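You operate a simulated robot arm through the tools that you are given. There is no shell and no other tool. Be economical: measure what you need, move in short steps, check, and stop when the job is done.

You are at the controls of a simulated robot arm. One attempt, no reset.

## Task
Stand the black rubber tip beside the orange bowl. It goes on the side that lies toward x +0.0, y -1.0 (a direction in the base frame), with about 3 cm between them.
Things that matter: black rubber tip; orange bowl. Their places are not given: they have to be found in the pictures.

The check looks at the end state, three seconds after you hand in, the way a careful person would. Anything else that was tipped, shoved, dropped, spilled or broken makes it a failure.

## Robot
A 7-joint arm with a two-finger parallel gripper, fixed in place. Base frame: the origin is at the foot of the arm, x ahead of it, y to its left, z up; the work surface is at about z = 0.92. Lengths are in m, angles in degrees, forces in N, time in s.
With the tool pointing down near the work surface it reaches from about 0.24 to 0.68 m from the base axis. Its first joint turns from -66.0 to 66.0 degrees. Payload 2.4 kg.
Tool frame: the origin (TCP) lies between the finger pads and is the grasp point; the fingertips stand 0.03 m ahead of it; z points along the fingers, y is the line along which they close. The gripper opens to 0.094 m. The fingers are 0.028 m wide and 0.01 m thick; the gripper's body (0.05 by 0.096 m) begins 0.055 m behind the TCP.
Orientation is that of the tool frame in the base frame, as [roll, pitch, yaw] about the fixed x, y, z axes, in that order (R = Rz(yaw) Ry(pitch) Rx(roll)). With the fingers straight down and closing along the base's y, the tool's x points along the base's -x, its y along +y and its z along -z.

## Interface
- The arm moves only by the tool move_arm. Its argument "plan" is a list of rows, each an object (a shift or turn left out is 0, a gripper value left out holds the last) with "dp": the shift along the base's x, y, z in units of 40 mm (1.0 is 40 mm), a list of three; "rotation": the turn, a rotation vector about the base's x, y, z in units of 8 degrees (1.0 is 8 degrees), a list of three; "hand": the gripper command, from -1 (shut) to 1 (fully open), values between in proportion. In form: [{"dp": [x, y, z], "rotation": [wx, wy, wz], "hand": hand}, ...]. A call has 1 to 12 rows; each row shifts and turns the commanded pose from where the row before left it. A call with a number of a shift or a turn outside -1 to 1 is refused whole. Rows are played at 5 a second. More than 0.05 m and 8.6 degrees between two rows, or a gripper value outside its range, and nothing of the call is played. Where a pose cannot be reached the arm comes as near as it can. A force on the tool above 40 N (or 10 N above the force at the start of the call, whichever is more), or a blocked arm, ends the call early, and 0.2 s more pass. Each finger travels about 0.153 m/s and halts on what it meets, pressing with about 45 N; the grip force reading is that of the motor and also rises with nothing between the fingers. The clock runs only during rows and for 0.2 s after the last one: add rows that do not move to give the fingers time. The reply holds the time, the measured pose of the TCP, the force on the tool along the base axes, the opening and the grip force, in the units named above and with some noise.
- Cameras (640 x 400 px; columns grow to the right, rows downward): "scene" is fixed at [0.0457, 0.4621, 1.4609]; the picture's right is [-0.72, -0.69, 0.00], its down [-0.35, 0.37, -0.86] and it looks along [0.60, -0.62, -0.51] (base axes); focal length 347 px, centre (320, 200). "wrist" rides on the gripper at [-0.037, 0, -0.058] in the tool frame; the picture's right is [0.00, -1.00, 0.00], its down [0.97, 0.00, -0.24] and it looks along [0.24, 0.00, 0.97] (tool axes); focal length 218 px, centre (320, 200).
- capture(camera): a new picture of that camera. The clock stands still meanwhile.
- pixel_to_xyz(camera, pixels): for up to 12 pixels [column, row] of the newest picture of that camera ("zoom" is the newest enlarged one), the place [x, y, z] in the base frame of the surface seen there, good to about 0.003 m, but the place of the scene camera against the robot may be out by one fixed shift of up to 0.025 m in any direction. The clock stands still meanwhile.
- enlarge(camera, box): a new picture of the part [left, top, right, bottom] of that camera's present view, enlarged. The clock stands still meanwhile.
- hand_in(): hands the job in; it is judged then, once.

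Work in short steps. Measure before you move; look again where a grasp or a placing could have gone wrong, and mend it. You have 60 turns and 26 pictures in all, those below and enlarged ones among them. Open the gripper and draw the arm clear of the work before you hand the job in, unless the task says otherwise; then end with one line.

The tools are called after ">>>" as name(argument=value, ...) on one line, values as JSON. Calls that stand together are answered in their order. move_arm: Moves the arm, as the interface text tells. Its arguments: {"type":"object","properties":{"plan":{"type":"array","items":{"type":"object","properties":{"dp":{"type":"array","items":{"type":"number"}},"rotation":{"type":"array","items":{"type":"number"}},"hand":{"type":"number"}}}}},"required":["plan"]} The other tools are called the same way: capture (camera) takes a picture; pixel_to_xyz (camera, pixels) gives the place of the surface under pixels of a picture; enlarge (camera, box) takes an enlarged picture of a part of a camera's view; hand_in () hands the job in.

At the start:

```text
t: 0.0
tcp_pos: [0.3387, 0.0096, 1.2479]
tool_rot: [179.9, 0.0, 179.9]
contact_force: [0.3, 0.0, 0.4]
finger_gap: 0.0936
finger_force: 0.1
```

scene: 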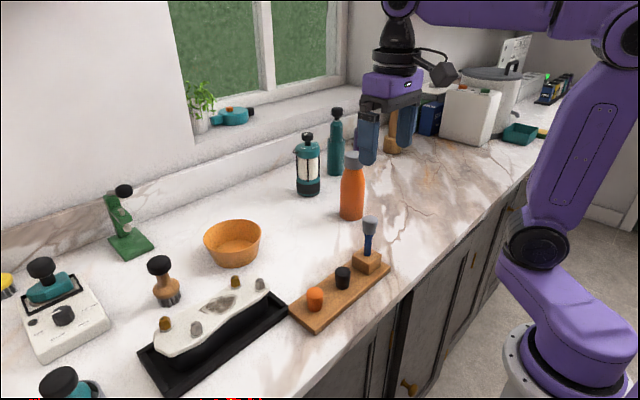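
wrist: 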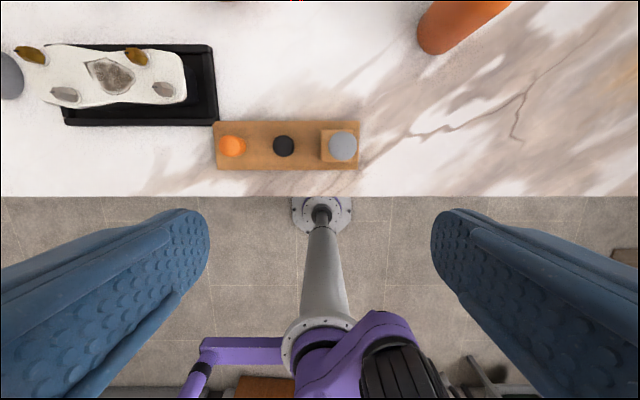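

The black tip is at about (342,278) in the scene picture and (284,146) in the wrist picture; the bowl is at (232,242). I'll enlarge the scene and measure both.

>>> enlarge(camera="scene", box=[180, 180, 420, 340])

>>> pixel_to_xyz(camera="wrist", pixels=[[284, 146], [275, 146], [293, 146], [284, 137], [284, 155], [232, 146], [342, 146], [260, 130], [260, 165], [220, 122], [356, 122], [260, 180]])

>>> pixel_to_xyz(camera="scene", pixels=[[342, 271], [342, 282], [315, 292], [370, 218], [204, 238], [261, 238], [232, 222], [232, 250], [228, 267], [260, 285], [340, 312], [352, 160]])

```text
2.50 times, centred on (300, 260) of scene
```

zoom: 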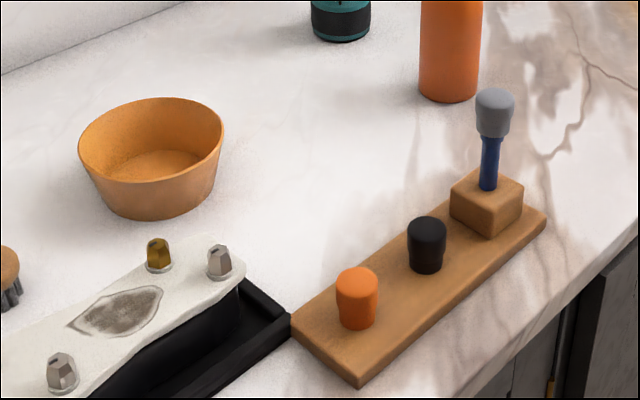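

```text
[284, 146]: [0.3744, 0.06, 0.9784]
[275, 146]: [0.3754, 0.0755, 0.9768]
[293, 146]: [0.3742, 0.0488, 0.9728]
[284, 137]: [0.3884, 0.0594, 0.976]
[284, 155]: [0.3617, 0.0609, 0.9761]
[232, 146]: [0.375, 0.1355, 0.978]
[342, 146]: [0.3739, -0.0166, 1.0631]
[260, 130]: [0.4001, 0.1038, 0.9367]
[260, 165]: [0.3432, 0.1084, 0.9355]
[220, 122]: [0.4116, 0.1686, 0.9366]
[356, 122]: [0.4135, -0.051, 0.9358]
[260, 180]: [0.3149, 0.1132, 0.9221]
```

```text
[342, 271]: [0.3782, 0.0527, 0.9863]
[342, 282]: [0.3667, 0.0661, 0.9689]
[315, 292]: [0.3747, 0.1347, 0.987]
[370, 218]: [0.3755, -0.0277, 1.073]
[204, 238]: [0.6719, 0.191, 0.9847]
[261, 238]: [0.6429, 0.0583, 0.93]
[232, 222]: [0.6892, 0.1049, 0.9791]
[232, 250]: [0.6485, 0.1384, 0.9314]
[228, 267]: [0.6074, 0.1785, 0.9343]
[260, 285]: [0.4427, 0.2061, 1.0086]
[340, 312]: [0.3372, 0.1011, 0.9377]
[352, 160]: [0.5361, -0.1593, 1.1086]
```

Wrist camera puts the black tip at about (0.375, 0.061), top z 0.977, on a board at z 0.936; a stylus block and an orange tip flank it. I'll enlarge the wrist view to see the gaps for the fingers.

>>> enlarge(camera="wrist", box=[208, 100, 368, 200])

>>> enlarge(camera="scene", box=[302, 250, 382, 300])

```text
4.00 times, centred on (288, 150) of wrist
```

zoom: 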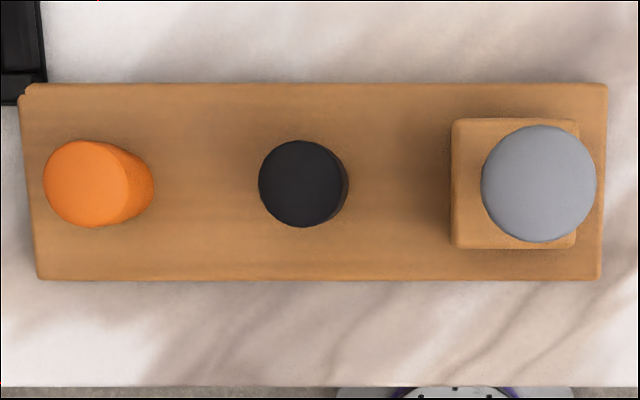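

```text
8.00 times, centred on (342, 275) of scene
```

zoom: 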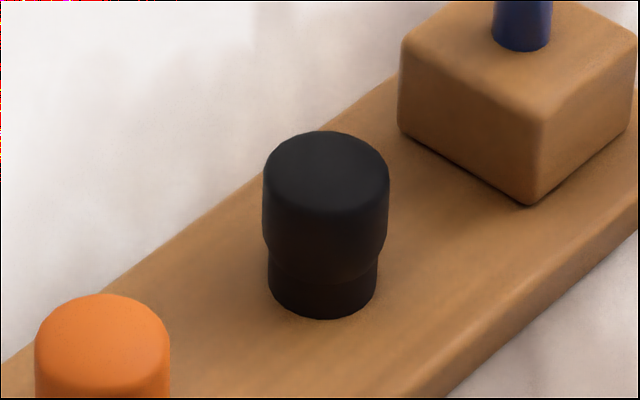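

The tip is about 31 mm wide, with the block edge roughly 53 mm and the orange tip edge 61 mm from its centre, so I'll approach closing along y with a part-open (about 60 mm) gripper. First I go above it to z≈1.09.

>>> move_arm(plan=[{"dp": [0.46, 0.65, 0], "hand": 0.28}, {"dp": [0.46, 0.66, 0]}, {"dp": [0, 0, -1]}, {"dp": [0, 0, -1]}, {"dp": [0, 0, -1]}, {"dp": [0, 0, -0.95]}, {}, {}])

>>> capture(camera="wrist")

```text
t: 1.8
tcp_pos: [0.3735, 0.0632, 1.0893]
tool_rot: [-180.0, 0.1, 180.0]
contact_force: [-0.1, 0.7, -0.3]
finger_gap: 0.0601
finger_force: 0.0
```

```text
20 pictures are left
```

wrist: 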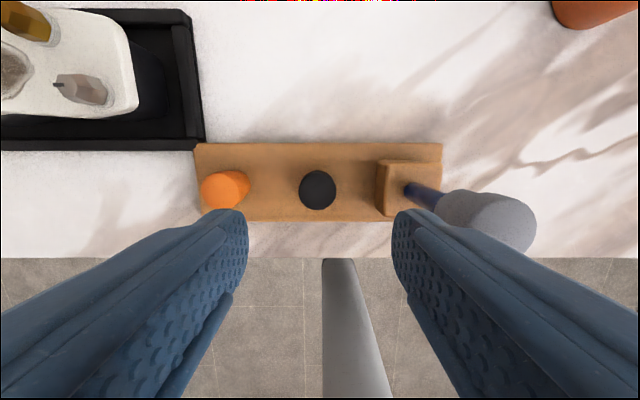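

The tip now shows at (318,190), between the fingers. I measure its centre and edges, and the block.

>>> pixel_to_xyz(camera="wrist", pixels=[[302, 189], [334, 189], [317, 173], [317, 206], [317, 189], [388, 175], [378, 190], [244, 188], [290, 200], [460, 215], [445, 205]])

```text
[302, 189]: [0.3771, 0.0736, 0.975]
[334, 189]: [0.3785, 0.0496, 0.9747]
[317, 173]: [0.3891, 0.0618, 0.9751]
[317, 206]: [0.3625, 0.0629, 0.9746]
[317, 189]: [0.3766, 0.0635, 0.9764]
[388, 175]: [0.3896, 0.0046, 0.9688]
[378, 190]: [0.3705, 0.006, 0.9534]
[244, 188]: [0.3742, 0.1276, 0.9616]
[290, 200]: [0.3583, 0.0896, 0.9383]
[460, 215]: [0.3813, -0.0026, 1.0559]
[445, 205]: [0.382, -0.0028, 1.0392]
```

Tip centre is (0.376, 0.062), top z 0.976, and the stylus edge at y≈-0.003 clears the gripper body at about 0.014. I lower to TCP z≈0.971 without closing yet.

>>> move_arm(plan=[{"dp": [0.06, -0.03, -0.8]}, {"dp": [0, 0, -0.8]}, {"dp": [0, 0, -0.7]}, {"dp": [0, 0, -0.4]}, {"dp": [0, 0, -0.25]}, {}])

```text
t: 3.2
tcp_pos: [0.3767, 0.0613, 0.9721]
tool_rot: [180.0, 0.0, 180.0]
contact_force: [0.1, -0.1, -0.4]
finger_gap: 0.0601
finger_force: 0.0
```

At z 0.972 with no contact force. I close on the tip.

>>> move_arm(plan=[{"hand": 0.0}, {"hand": -0.4}, {"hand": -1}, {}, {}])

>>> capture(camera="scene")

```text
t: 4.4
tcp_pos: [0.3768, 0.063, 0.9727]
tool_rot: [179.9, 0.1, 179.9]
contact_force: [-0.7, 14.1, 1.6]
finger_gap: 0.0294
finger_force: 44.8
```

```text
19 pictures are left
```

scene: 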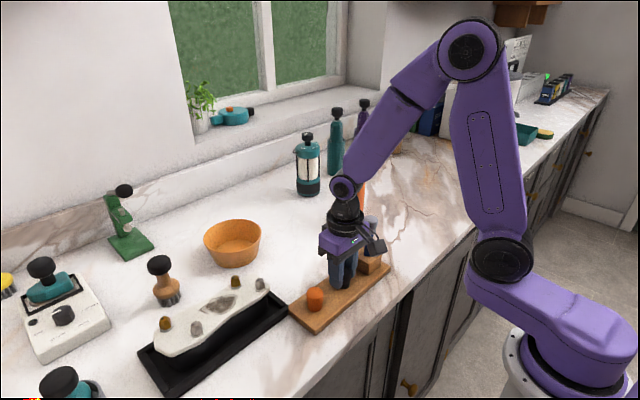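

The gap stopped at 29.4 mm, so the tip is held, but 14 N along +y suggests it is seated (perhaps on a peg) and slightly off-centre. I shift 2 mm to +y to relieve it, then lift slowly.

>>> move_arm(plan=[{"dp": [0, 0.05, 0]}, {}, {"dp": [0, 0, 0.15]}, {"dp": [0, 0, 0.25]}, {"dp": [0, 0, 0.3]}, {"dp": [0, 0, 0.4]}, {}])

>>> enlarge(camera="scene", box=[270, 190, 430, 340])

```text
t: 6.0
tcp_pos: [0.3777, 0.0624, 1.0157]
tool_rot: [180.0, 0.1, 180.0]
contact_force: [0.5, -0.4, 0.2]
finger_gap: 0.0001
finger_force: 32.6
```

```text
2.67 times, centred on (350, 265) of scene
```

zoom: 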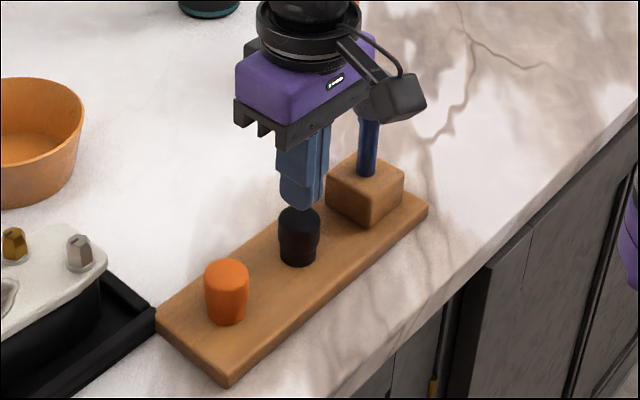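

The gripper slipped off (gap 0.0001) and the tip still stands in its place, so it is held from below. I'll reopen, check it from the wrist camera, and look closely for whether it was altered.

>>> move_arm(plan=[{"dp": [0, 0, 0.5]}, {"hand": 0.28}, {}, {}])

>>> enlarge(camera="wrist", box=[220, 120, 420, 245])

>>> pixel_to_xyz(camera="zoom", pixels=[[310, 200], [280, 200], [340, 200]])

```text
t: 7.0
tcp_pos: [0.3776, 0.063, 1.0354]
tool_rot: [180.0, 0.0, -180.0]
contact_force: [-0.2, 0.2, 0.6]
finger_gap: 0.0602
finger_force: 0.1
```

```text
3.20 times, centred on (320, 182) of wrist
```

zoom: 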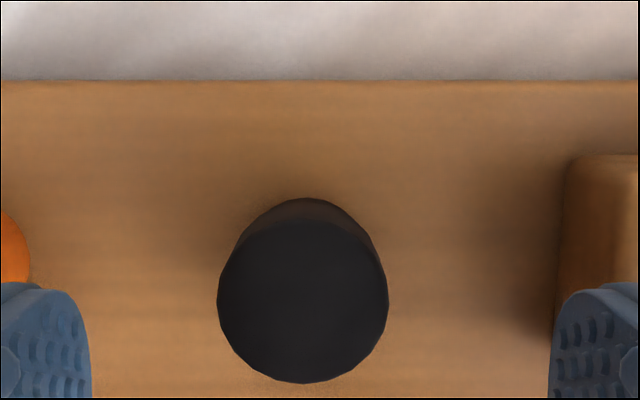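

```text
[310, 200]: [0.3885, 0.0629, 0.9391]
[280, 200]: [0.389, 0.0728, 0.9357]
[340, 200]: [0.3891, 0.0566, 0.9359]
```

The tip stands upright, centred at zoom (303,300). I measure its edges anew.

>>> pixel_to_xyz(camera="zoom", pixels=[[303, 300], [226, 300], [380, 300], [303, 235], [303, 375], [240, 255], [365, 255], [560, 200], [20, 260]])

```text
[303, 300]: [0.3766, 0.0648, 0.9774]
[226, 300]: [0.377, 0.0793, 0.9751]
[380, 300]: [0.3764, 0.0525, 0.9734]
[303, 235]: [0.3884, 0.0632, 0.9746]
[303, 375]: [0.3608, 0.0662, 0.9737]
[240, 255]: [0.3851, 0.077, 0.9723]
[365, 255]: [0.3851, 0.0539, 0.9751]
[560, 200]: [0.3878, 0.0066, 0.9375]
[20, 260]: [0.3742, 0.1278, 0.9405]
```

Centre is about (0.376, 0.065). I regrip there, lower (TCP z≈0.968, fingertips 2 mm above the board), then pull 4 mm only and read the force.

>>> move_arm(plan=[{"dp": [-0.03, 0.045, -0.8]}, {"dp": [0, 0, -0.6]}, {"dp": [0, 0, -0.28]}, {}, {"hand": 0}, {"hand": -0.4}, {"hand": -1}, {}, {}])

>>> move_arm(plan=[{"dp": [0, 0, 0.1]}, {}])

```text
t: 9.0
tcp_pos: [0.3746, 0.0661, 0.9691]
tool_rot: [179.9, 0.0, -179.9]
contact_force: [0.8, 0.1, 0.5]
finger_gap: 0.029
finger_force: 45.3
```

```text
t: 9.6
tcp_pos: [0.3759, 0.0658, 0.9731]
tool_rot: [-180.0, 0.0, -179.9]
contact_force: [-0.9, 0.8, -0.9]
finger_gap: 0.0292
finger_force: 45.2
```

Well centred this time (no side force), gap 29 mm, and rising 4 mm met no resistance. I lift another 8 mm and look.

>>> move_arm(plan=[{"dp": [0, 0, 0.1]}, {"dp": [0, 0, 0.1]}, {}])

>>> enlarge(camera="scene", box=[300, 230, 396, 290])

```text
t: 10.4
tcp_pos: [0.376, 0.0656, 0.9814]
tool_rot: [180.0, 0.0, 180.0]
contact_force: [0.1, -0.4, 0.1]
finger_gap: 0.0293
finger_force: 45.2
```

```text
6.67 times, centred on (348, 260) of scene
```

zoom: 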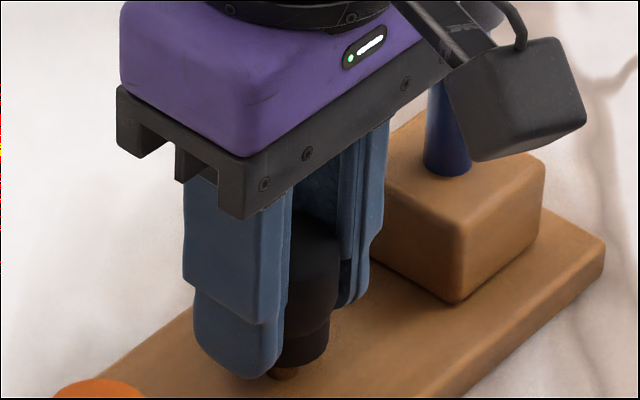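

The tip is rising off a small peg (visible under it at zoom (285,372)). I continue up slowly.

>>> move_arm(plan=[{"dp": [0, 0, 0.1]}, {"dp": [0, 0, 0.1]}, {"dp": [0, 0, 0.15]}, {"dp": [0, 0, 0.2]}, {"dp": [0, 0, 0.25]}, {}])

>>> enlarge(camera="scene", box=[292, 200, 404, 300])

```text
t: 11.8
tcp_pos: [0.3762, 0.0665, 1.0134]
tool_rot: [-179.9, 0.0, 180.0]
contact_force: [0.5, -0.1, 0.1]
finger_gap: 0.0294
finger_force: 45.0
```

```text
4.00 times, centred on (348, 250) of scene
```

zoom: 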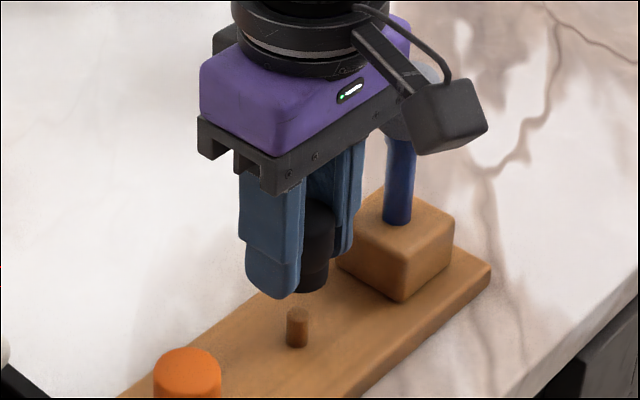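

The tip is clear of its peg and still gripped. I raise to z≈1.2 and move to about x 0.56, y 0.09 to see the bowl with the wrist camera.

>>> move_arm(plan=[{"dp": [0, 0, 0.9]}, {"dp": [0, 0, 0.95]}, {"dp": [0, 0, 0.95]}, {"dp": [0, 0, 0.95]}, {"dp": [0, 0, 0.9]}, {"dp": [0.9, 0.1, 0]}, {"dp": [0.95, 0.1, 0]}, {"dp": [0.95, 0.1, 0]}, {"dp": [0.95, 0.1, 0]}, {"dp": [0.85, 0.1, 0]}, {}, {}])

>>> capture(camera="wrist")

```text
t: 14.4
tcp_pos: [0.5603, 0.0854, 1.1993]
tool_rot: [-180.0, 0.0, 180.0]
contact_force: [0.2, -0.5, -0.6]
finger_gap: 0.0292
finger_force: 45.0
```

```text
14 pictures are left
```

wrist: 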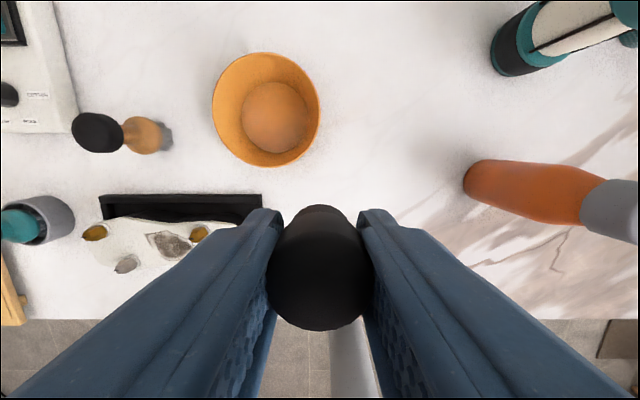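

Bowl rim spans columns 211–320, rows 52–166. I measure its rim and the free area to its right.

>>> pixel_to_xyz(camera="wrist", pixels=[[213, 105], [318, 105], [266, 54], [266, 165], [228, 68], [304, 68], [228, 147], [304, 147], [350, 110], [275, 118], [470, 180], [318, 225]])

```text
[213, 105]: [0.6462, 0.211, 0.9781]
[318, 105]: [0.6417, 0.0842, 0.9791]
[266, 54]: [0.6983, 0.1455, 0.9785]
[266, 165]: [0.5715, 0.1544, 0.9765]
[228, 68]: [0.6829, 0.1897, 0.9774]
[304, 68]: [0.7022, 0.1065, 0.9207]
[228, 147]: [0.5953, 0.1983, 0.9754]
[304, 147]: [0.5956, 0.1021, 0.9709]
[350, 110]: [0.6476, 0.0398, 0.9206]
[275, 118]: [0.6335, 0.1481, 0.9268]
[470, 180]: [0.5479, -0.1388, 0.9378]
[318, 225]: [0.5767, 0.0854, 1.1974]
```

Bowl centre is (0.636, 0.148) with rim radius 0.065, table z 0.9206; so the tip goes to about (0.636, 0.038). I move above it while turning -90° about z so the fingers close along x (away from the rim) and the camera sits on the -y side.

>>> move_arm(plan=[{"dp": [0.158, -0.099, -0.2], "rotation": [0, 0, -0.9375]}, {"dp": [0.158, -0.099, -0.2], "rotation": [0, 0, -0.9375]}, {"dp": [0.158, -0.099, -0.2], "rotation": [0, 0, -0.9375]}, {"dp": [0.158, -0.099, -0.2], "rotation": [0, 0, -0.9375]}, {"dp": [0.158, -0.099, -0.2], "rotation": [0, 0, -0.9375]}, {"dp": [0.158, -0.099, -0.2], "rotation": [0, 0, -0.9375]}, {"dp": [0.158, -0.099, -0.2], "rotation": [0, 0, -0.9375]}, {"dp": [0.158, -0.099, -0.2], "rotation": [0, 0, -0.9375]}, {"dp": [0.158, -0.099, -0.2], "rotation": [0, 0, -0.9375]}, {"dp": [0.158, -0.099, -0.2], "rotation": [0, 0, -0.9375]}, {"dp": [0.158, -0.099, -0.2], "rotation": [0, 0, -0.9375]}, {"dp": [0.158, -0.099, -0.2], "rotation": [0, 0, -0.9375]}])

>>> capture(camera="wrist")

>>> capture(camera="scene")

```text
t: 17.0
tcp_pos: [0.6358, 0.036, 1.1031]
tool_rot: [-180.0, 0.0, 89.9]
contact_force: [0.4, 0.4, 0.4]
finger_gap: 0.0295
finger_force: 45.3
```

```text
13 pictures are left
```

wrist: 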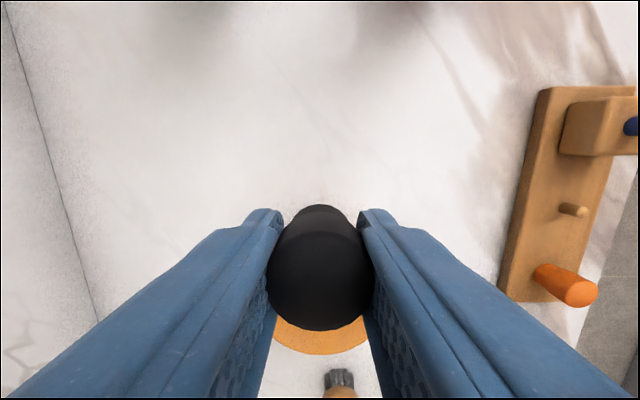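

```text
12 pictures are left
```

scene: 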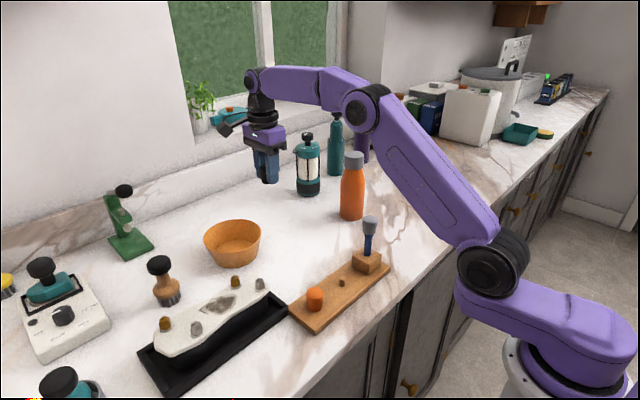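

The dark box on the gripper's side now hangs toward the bowl (scene (228,128)), so I check its height against the rim before lowering, along with the tip bottom.

>>> pixel_to_xyz(camera="scene", pixels=[[226, 131], [226, 136], [221, 128], [265, 183], [262, 150], [232, 222], [210, 230]])

>>> enlarge(camera="scene", box=[200, 80, 320, 200])

```text
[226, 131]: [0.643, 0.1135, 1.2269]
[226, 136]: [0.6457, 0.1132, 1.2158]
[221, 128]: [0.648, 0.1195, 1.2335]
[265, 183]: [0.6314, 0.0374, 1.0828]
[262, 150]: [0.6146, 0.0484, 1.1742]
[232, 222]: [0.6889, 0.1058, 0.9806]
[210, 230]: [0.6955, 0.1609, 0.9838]
```

```text
3.33 times, centred on (260, 140) of scene
```

zoom: 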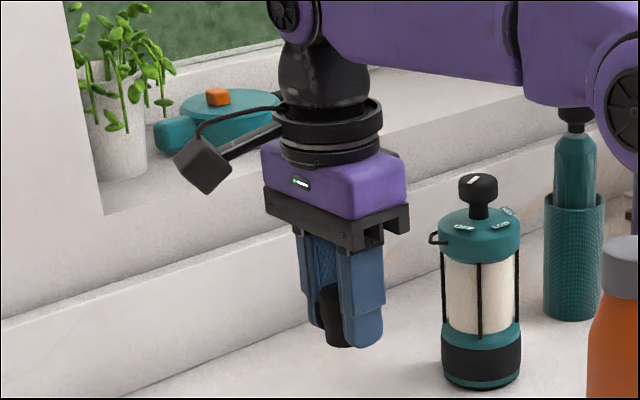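

The box bottom is about 0.105 m above the TCP, so it clears the rim. I lower to TCP z≈0.960, just above contact.

>>> move_arm(plan=[{"dp": [0, 0.03, -0.9]}, {"dp": [0, 0, -0.9]}, {"dp": [0, 0, -0.8]}, {"dp": [0, 0, -0.6]}, {"dp": [0, 0, -0.38]}, {}, {}])

>>> enlarge(camera="scene", box=[190, 170, 310, 290])

```text
t: 18.6
tcp_pos: [0.6354, 0.0387, 0.959]
tool_rot: [-180.0, 0.1, 90.0]
contact_force: [-0.2, -0.7, -0.7]
finger_gap: 0.0292
finger_force: 45.0
```

```text
3.33 times, centred on (250, 230) of scene
```

zoom: 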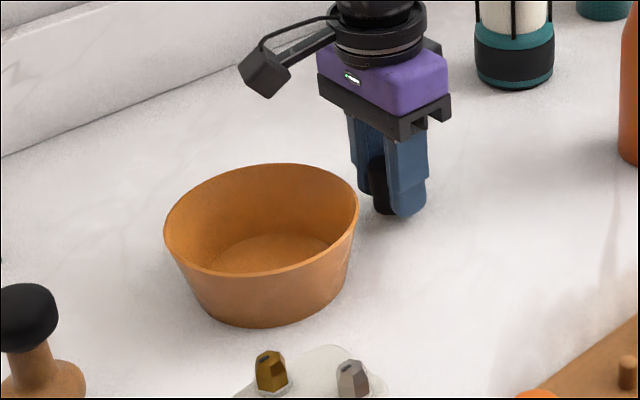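

No contact yet at z 0.959. I creep down in 1.5–2 mm steps and watch the vertical force.

>>> move_arm(plan=[{"dp": [0, 0, -0.05]}, {"dp": [0, 0, -0.04]}, {}])

>>> move_arm(plan=[{"dp": [0, 0, -0.04]}, {}])

```text
t: 19.4
tcp_pos: [0.6358, 0.0387, 0.9572]
tool_rot: [-180.0, 0.1, 90.1]
contact_force: [-0.6, 0.0, -1.0]
finger_gap: 0.0296
finger_force: 45.4
```

```text
t: 20.0
tcp_pos: [0.6368, 0.038, 0.9552]
tool_rot: [179.9, 0.0, 90.1]
contact_force: [-0.2, 0.3, -1.1]
finger_gap: 0.0291
finger_force: 45.1
```

Still no contact at 0.955; I go on in 1.5 mm steps.

>>> move_arm(plan=[{"dp": [0, 0, -0.04]}, {}])

>>> move_arm(plan=[{"dp": [0, 0, -0.03]}, {}])

```text
t: 20.6
tcp_pos: [0.6364, 0.0383, 0.9535]
tool_rot: [-180.0, 0.0, 90.0]
contact_force: [0.7, -0.5, 0.2]
finger_gap: 0.0296
finger_force: 44.9
```

```text
t: 21.2
tcp_pos: [0.636, 0.0381, 0.9527]
tool_rot: [-179.9, 0.0, 90.0]
contact_force: [-0.7, -0.1, 2.2]
finger_gap: 0.029
finger_force: 45.3
```

A 2.2 N vertical force begins to show; one more 0.8 mm step confirms the contact.

>>> move_arm(plan=[{"dp": [0, 0, -0.02]}, {}])

```text
t: 21.8
tcp_pos: [0.6363, 0.039, 0.9537]
tool_rot: [179.9, 0.1, 90.0]
contact_force: [-2.5, 0.5, 7.5]
finger_gap: 0.0293
finger_force: 45.2
```

The force rises to 7.5 N, so the tip stands on the table. I release gradually.

>>> move_arm(plan=[{"dp": [0, 0, 0.02]}, {"hand": -0.3}, {"hand": -0.15}, {"hand": 0}, {"hand": 0.3}, {}, {}])

>>> enlarge(camera="scene", box=[190, 170, 310, 290])

```text
t: 23.4
tcp_pos: [0.6359, 0.0378, 0.952]
tool_rot: [180.0, 0.0, 90.0]
contact_force: [0.4, 0.1, -0.2]
finger_gap: 0.0611
finger_force: 0.1
```

```text
3.33 times, centred on (250, 230) of scene
```

zoom: 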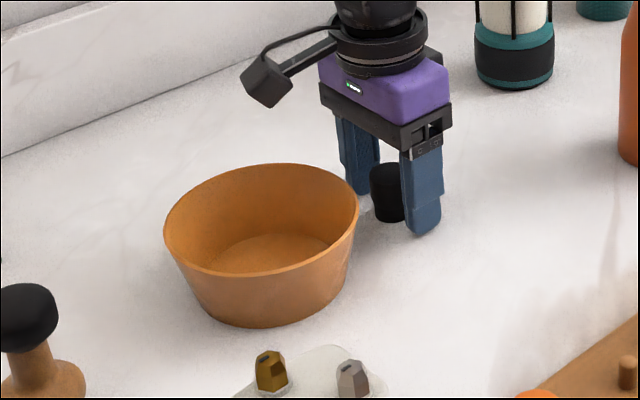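

The tip stands upright at zoom (388,192), free of the fingers. I raise straight up, then draw back.

>>> move_arm(plan=[{"dp": [0, 0, 0.4]}, {"dp": [0, 0, 0.8]}, {"dp": [0, 0, 0.95]}, {"dp": [0, 0, 0.95]}, {"dp": [0, 0, 0.95]}, {"dp": [0, 0, 0.95]}, {"dp": [0, 0, 0.95]}, {"dp": [-0.9, 0, 0]}, {"dp": [-0.9, 0, 0]}, {"dp": [-0.9, 0, 0]}, {"dp": [-0.9, 0, 0]}, {}])

>>> capture(camera="scene")

>>> capture(camera="wrist")

```text
t: 26.0
tcp_pos: [0.4831, 0.0374, 1.1872]
tool_rot: [-180.0, 0.0, 90.0]
contact_force: [-0.3, -0.5, 0.3]
finger_gap: 0.0611
finger_force: 0.1
out of reach, approached as far as the arm can: row 7
```

```text
8 pictures are left
```

scene: 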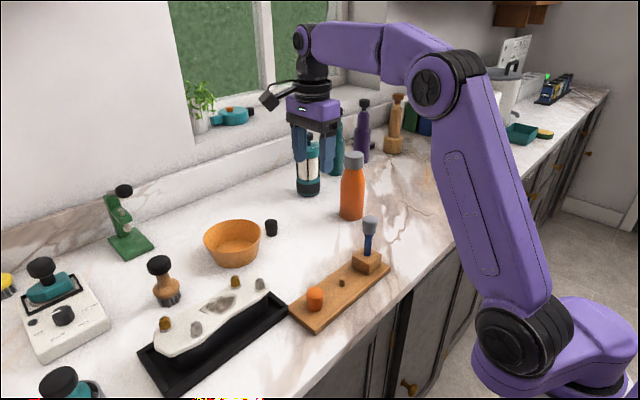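

```text
7 pictures are left
```

wrist: 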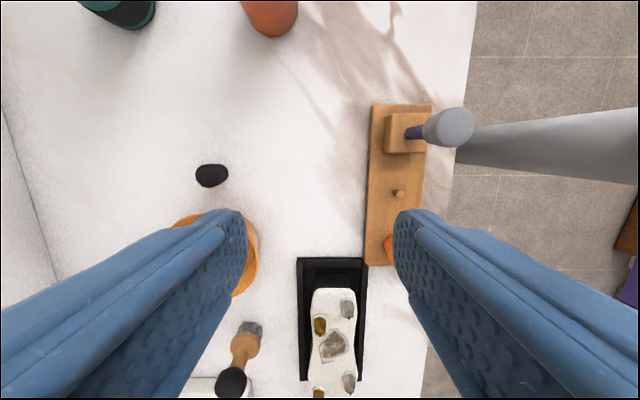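

The tip stands alone at scene (271,227) and the bowl is unmoved. I check the gap with both cameras.

>>> pixel_to_xyz(camera="wrist", pixels=[[212, 167], [212, 185], [200, 175], [216, 173], [185, 218]])

>>> pixel_to_xyz(camera="scene", pixels=[[265, 225], [277, 225], [271, 221], [271, 233], [261, 232], [205, 243], [232, 222], [232, 246]])

```text
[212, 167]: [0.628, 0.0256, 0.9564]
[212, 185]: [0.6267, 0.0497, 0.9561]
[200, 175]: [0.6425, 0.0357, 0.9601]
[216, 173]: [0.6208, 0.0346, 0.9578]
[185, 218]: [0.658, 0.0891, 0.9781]
```

```text
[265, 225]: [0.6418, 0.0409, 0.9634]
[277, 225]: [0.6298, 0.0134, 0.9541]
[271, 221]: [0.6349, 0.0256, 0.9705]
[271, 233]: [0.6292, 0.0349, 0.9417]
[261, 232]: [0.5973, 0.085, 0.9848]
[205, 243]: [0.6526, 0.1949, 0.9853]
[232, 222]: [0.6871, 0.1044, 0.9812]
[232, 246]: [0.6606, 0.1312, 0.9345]
```

The tip's near edge is at y≈0.052 against the bowl rim at 0.083, about 3 cm apart, upright and in line with the bowl's x; the gripper is open and clear. I hand in.

>>> hand_in()

```text
The job is handed in.
```

The black rubber tip is standing upright on the -y side of the orange bowl, about 3 cm from its rim. My first grip slipped off its peg, and the second held. Nothing else looked moved in the last pictures.
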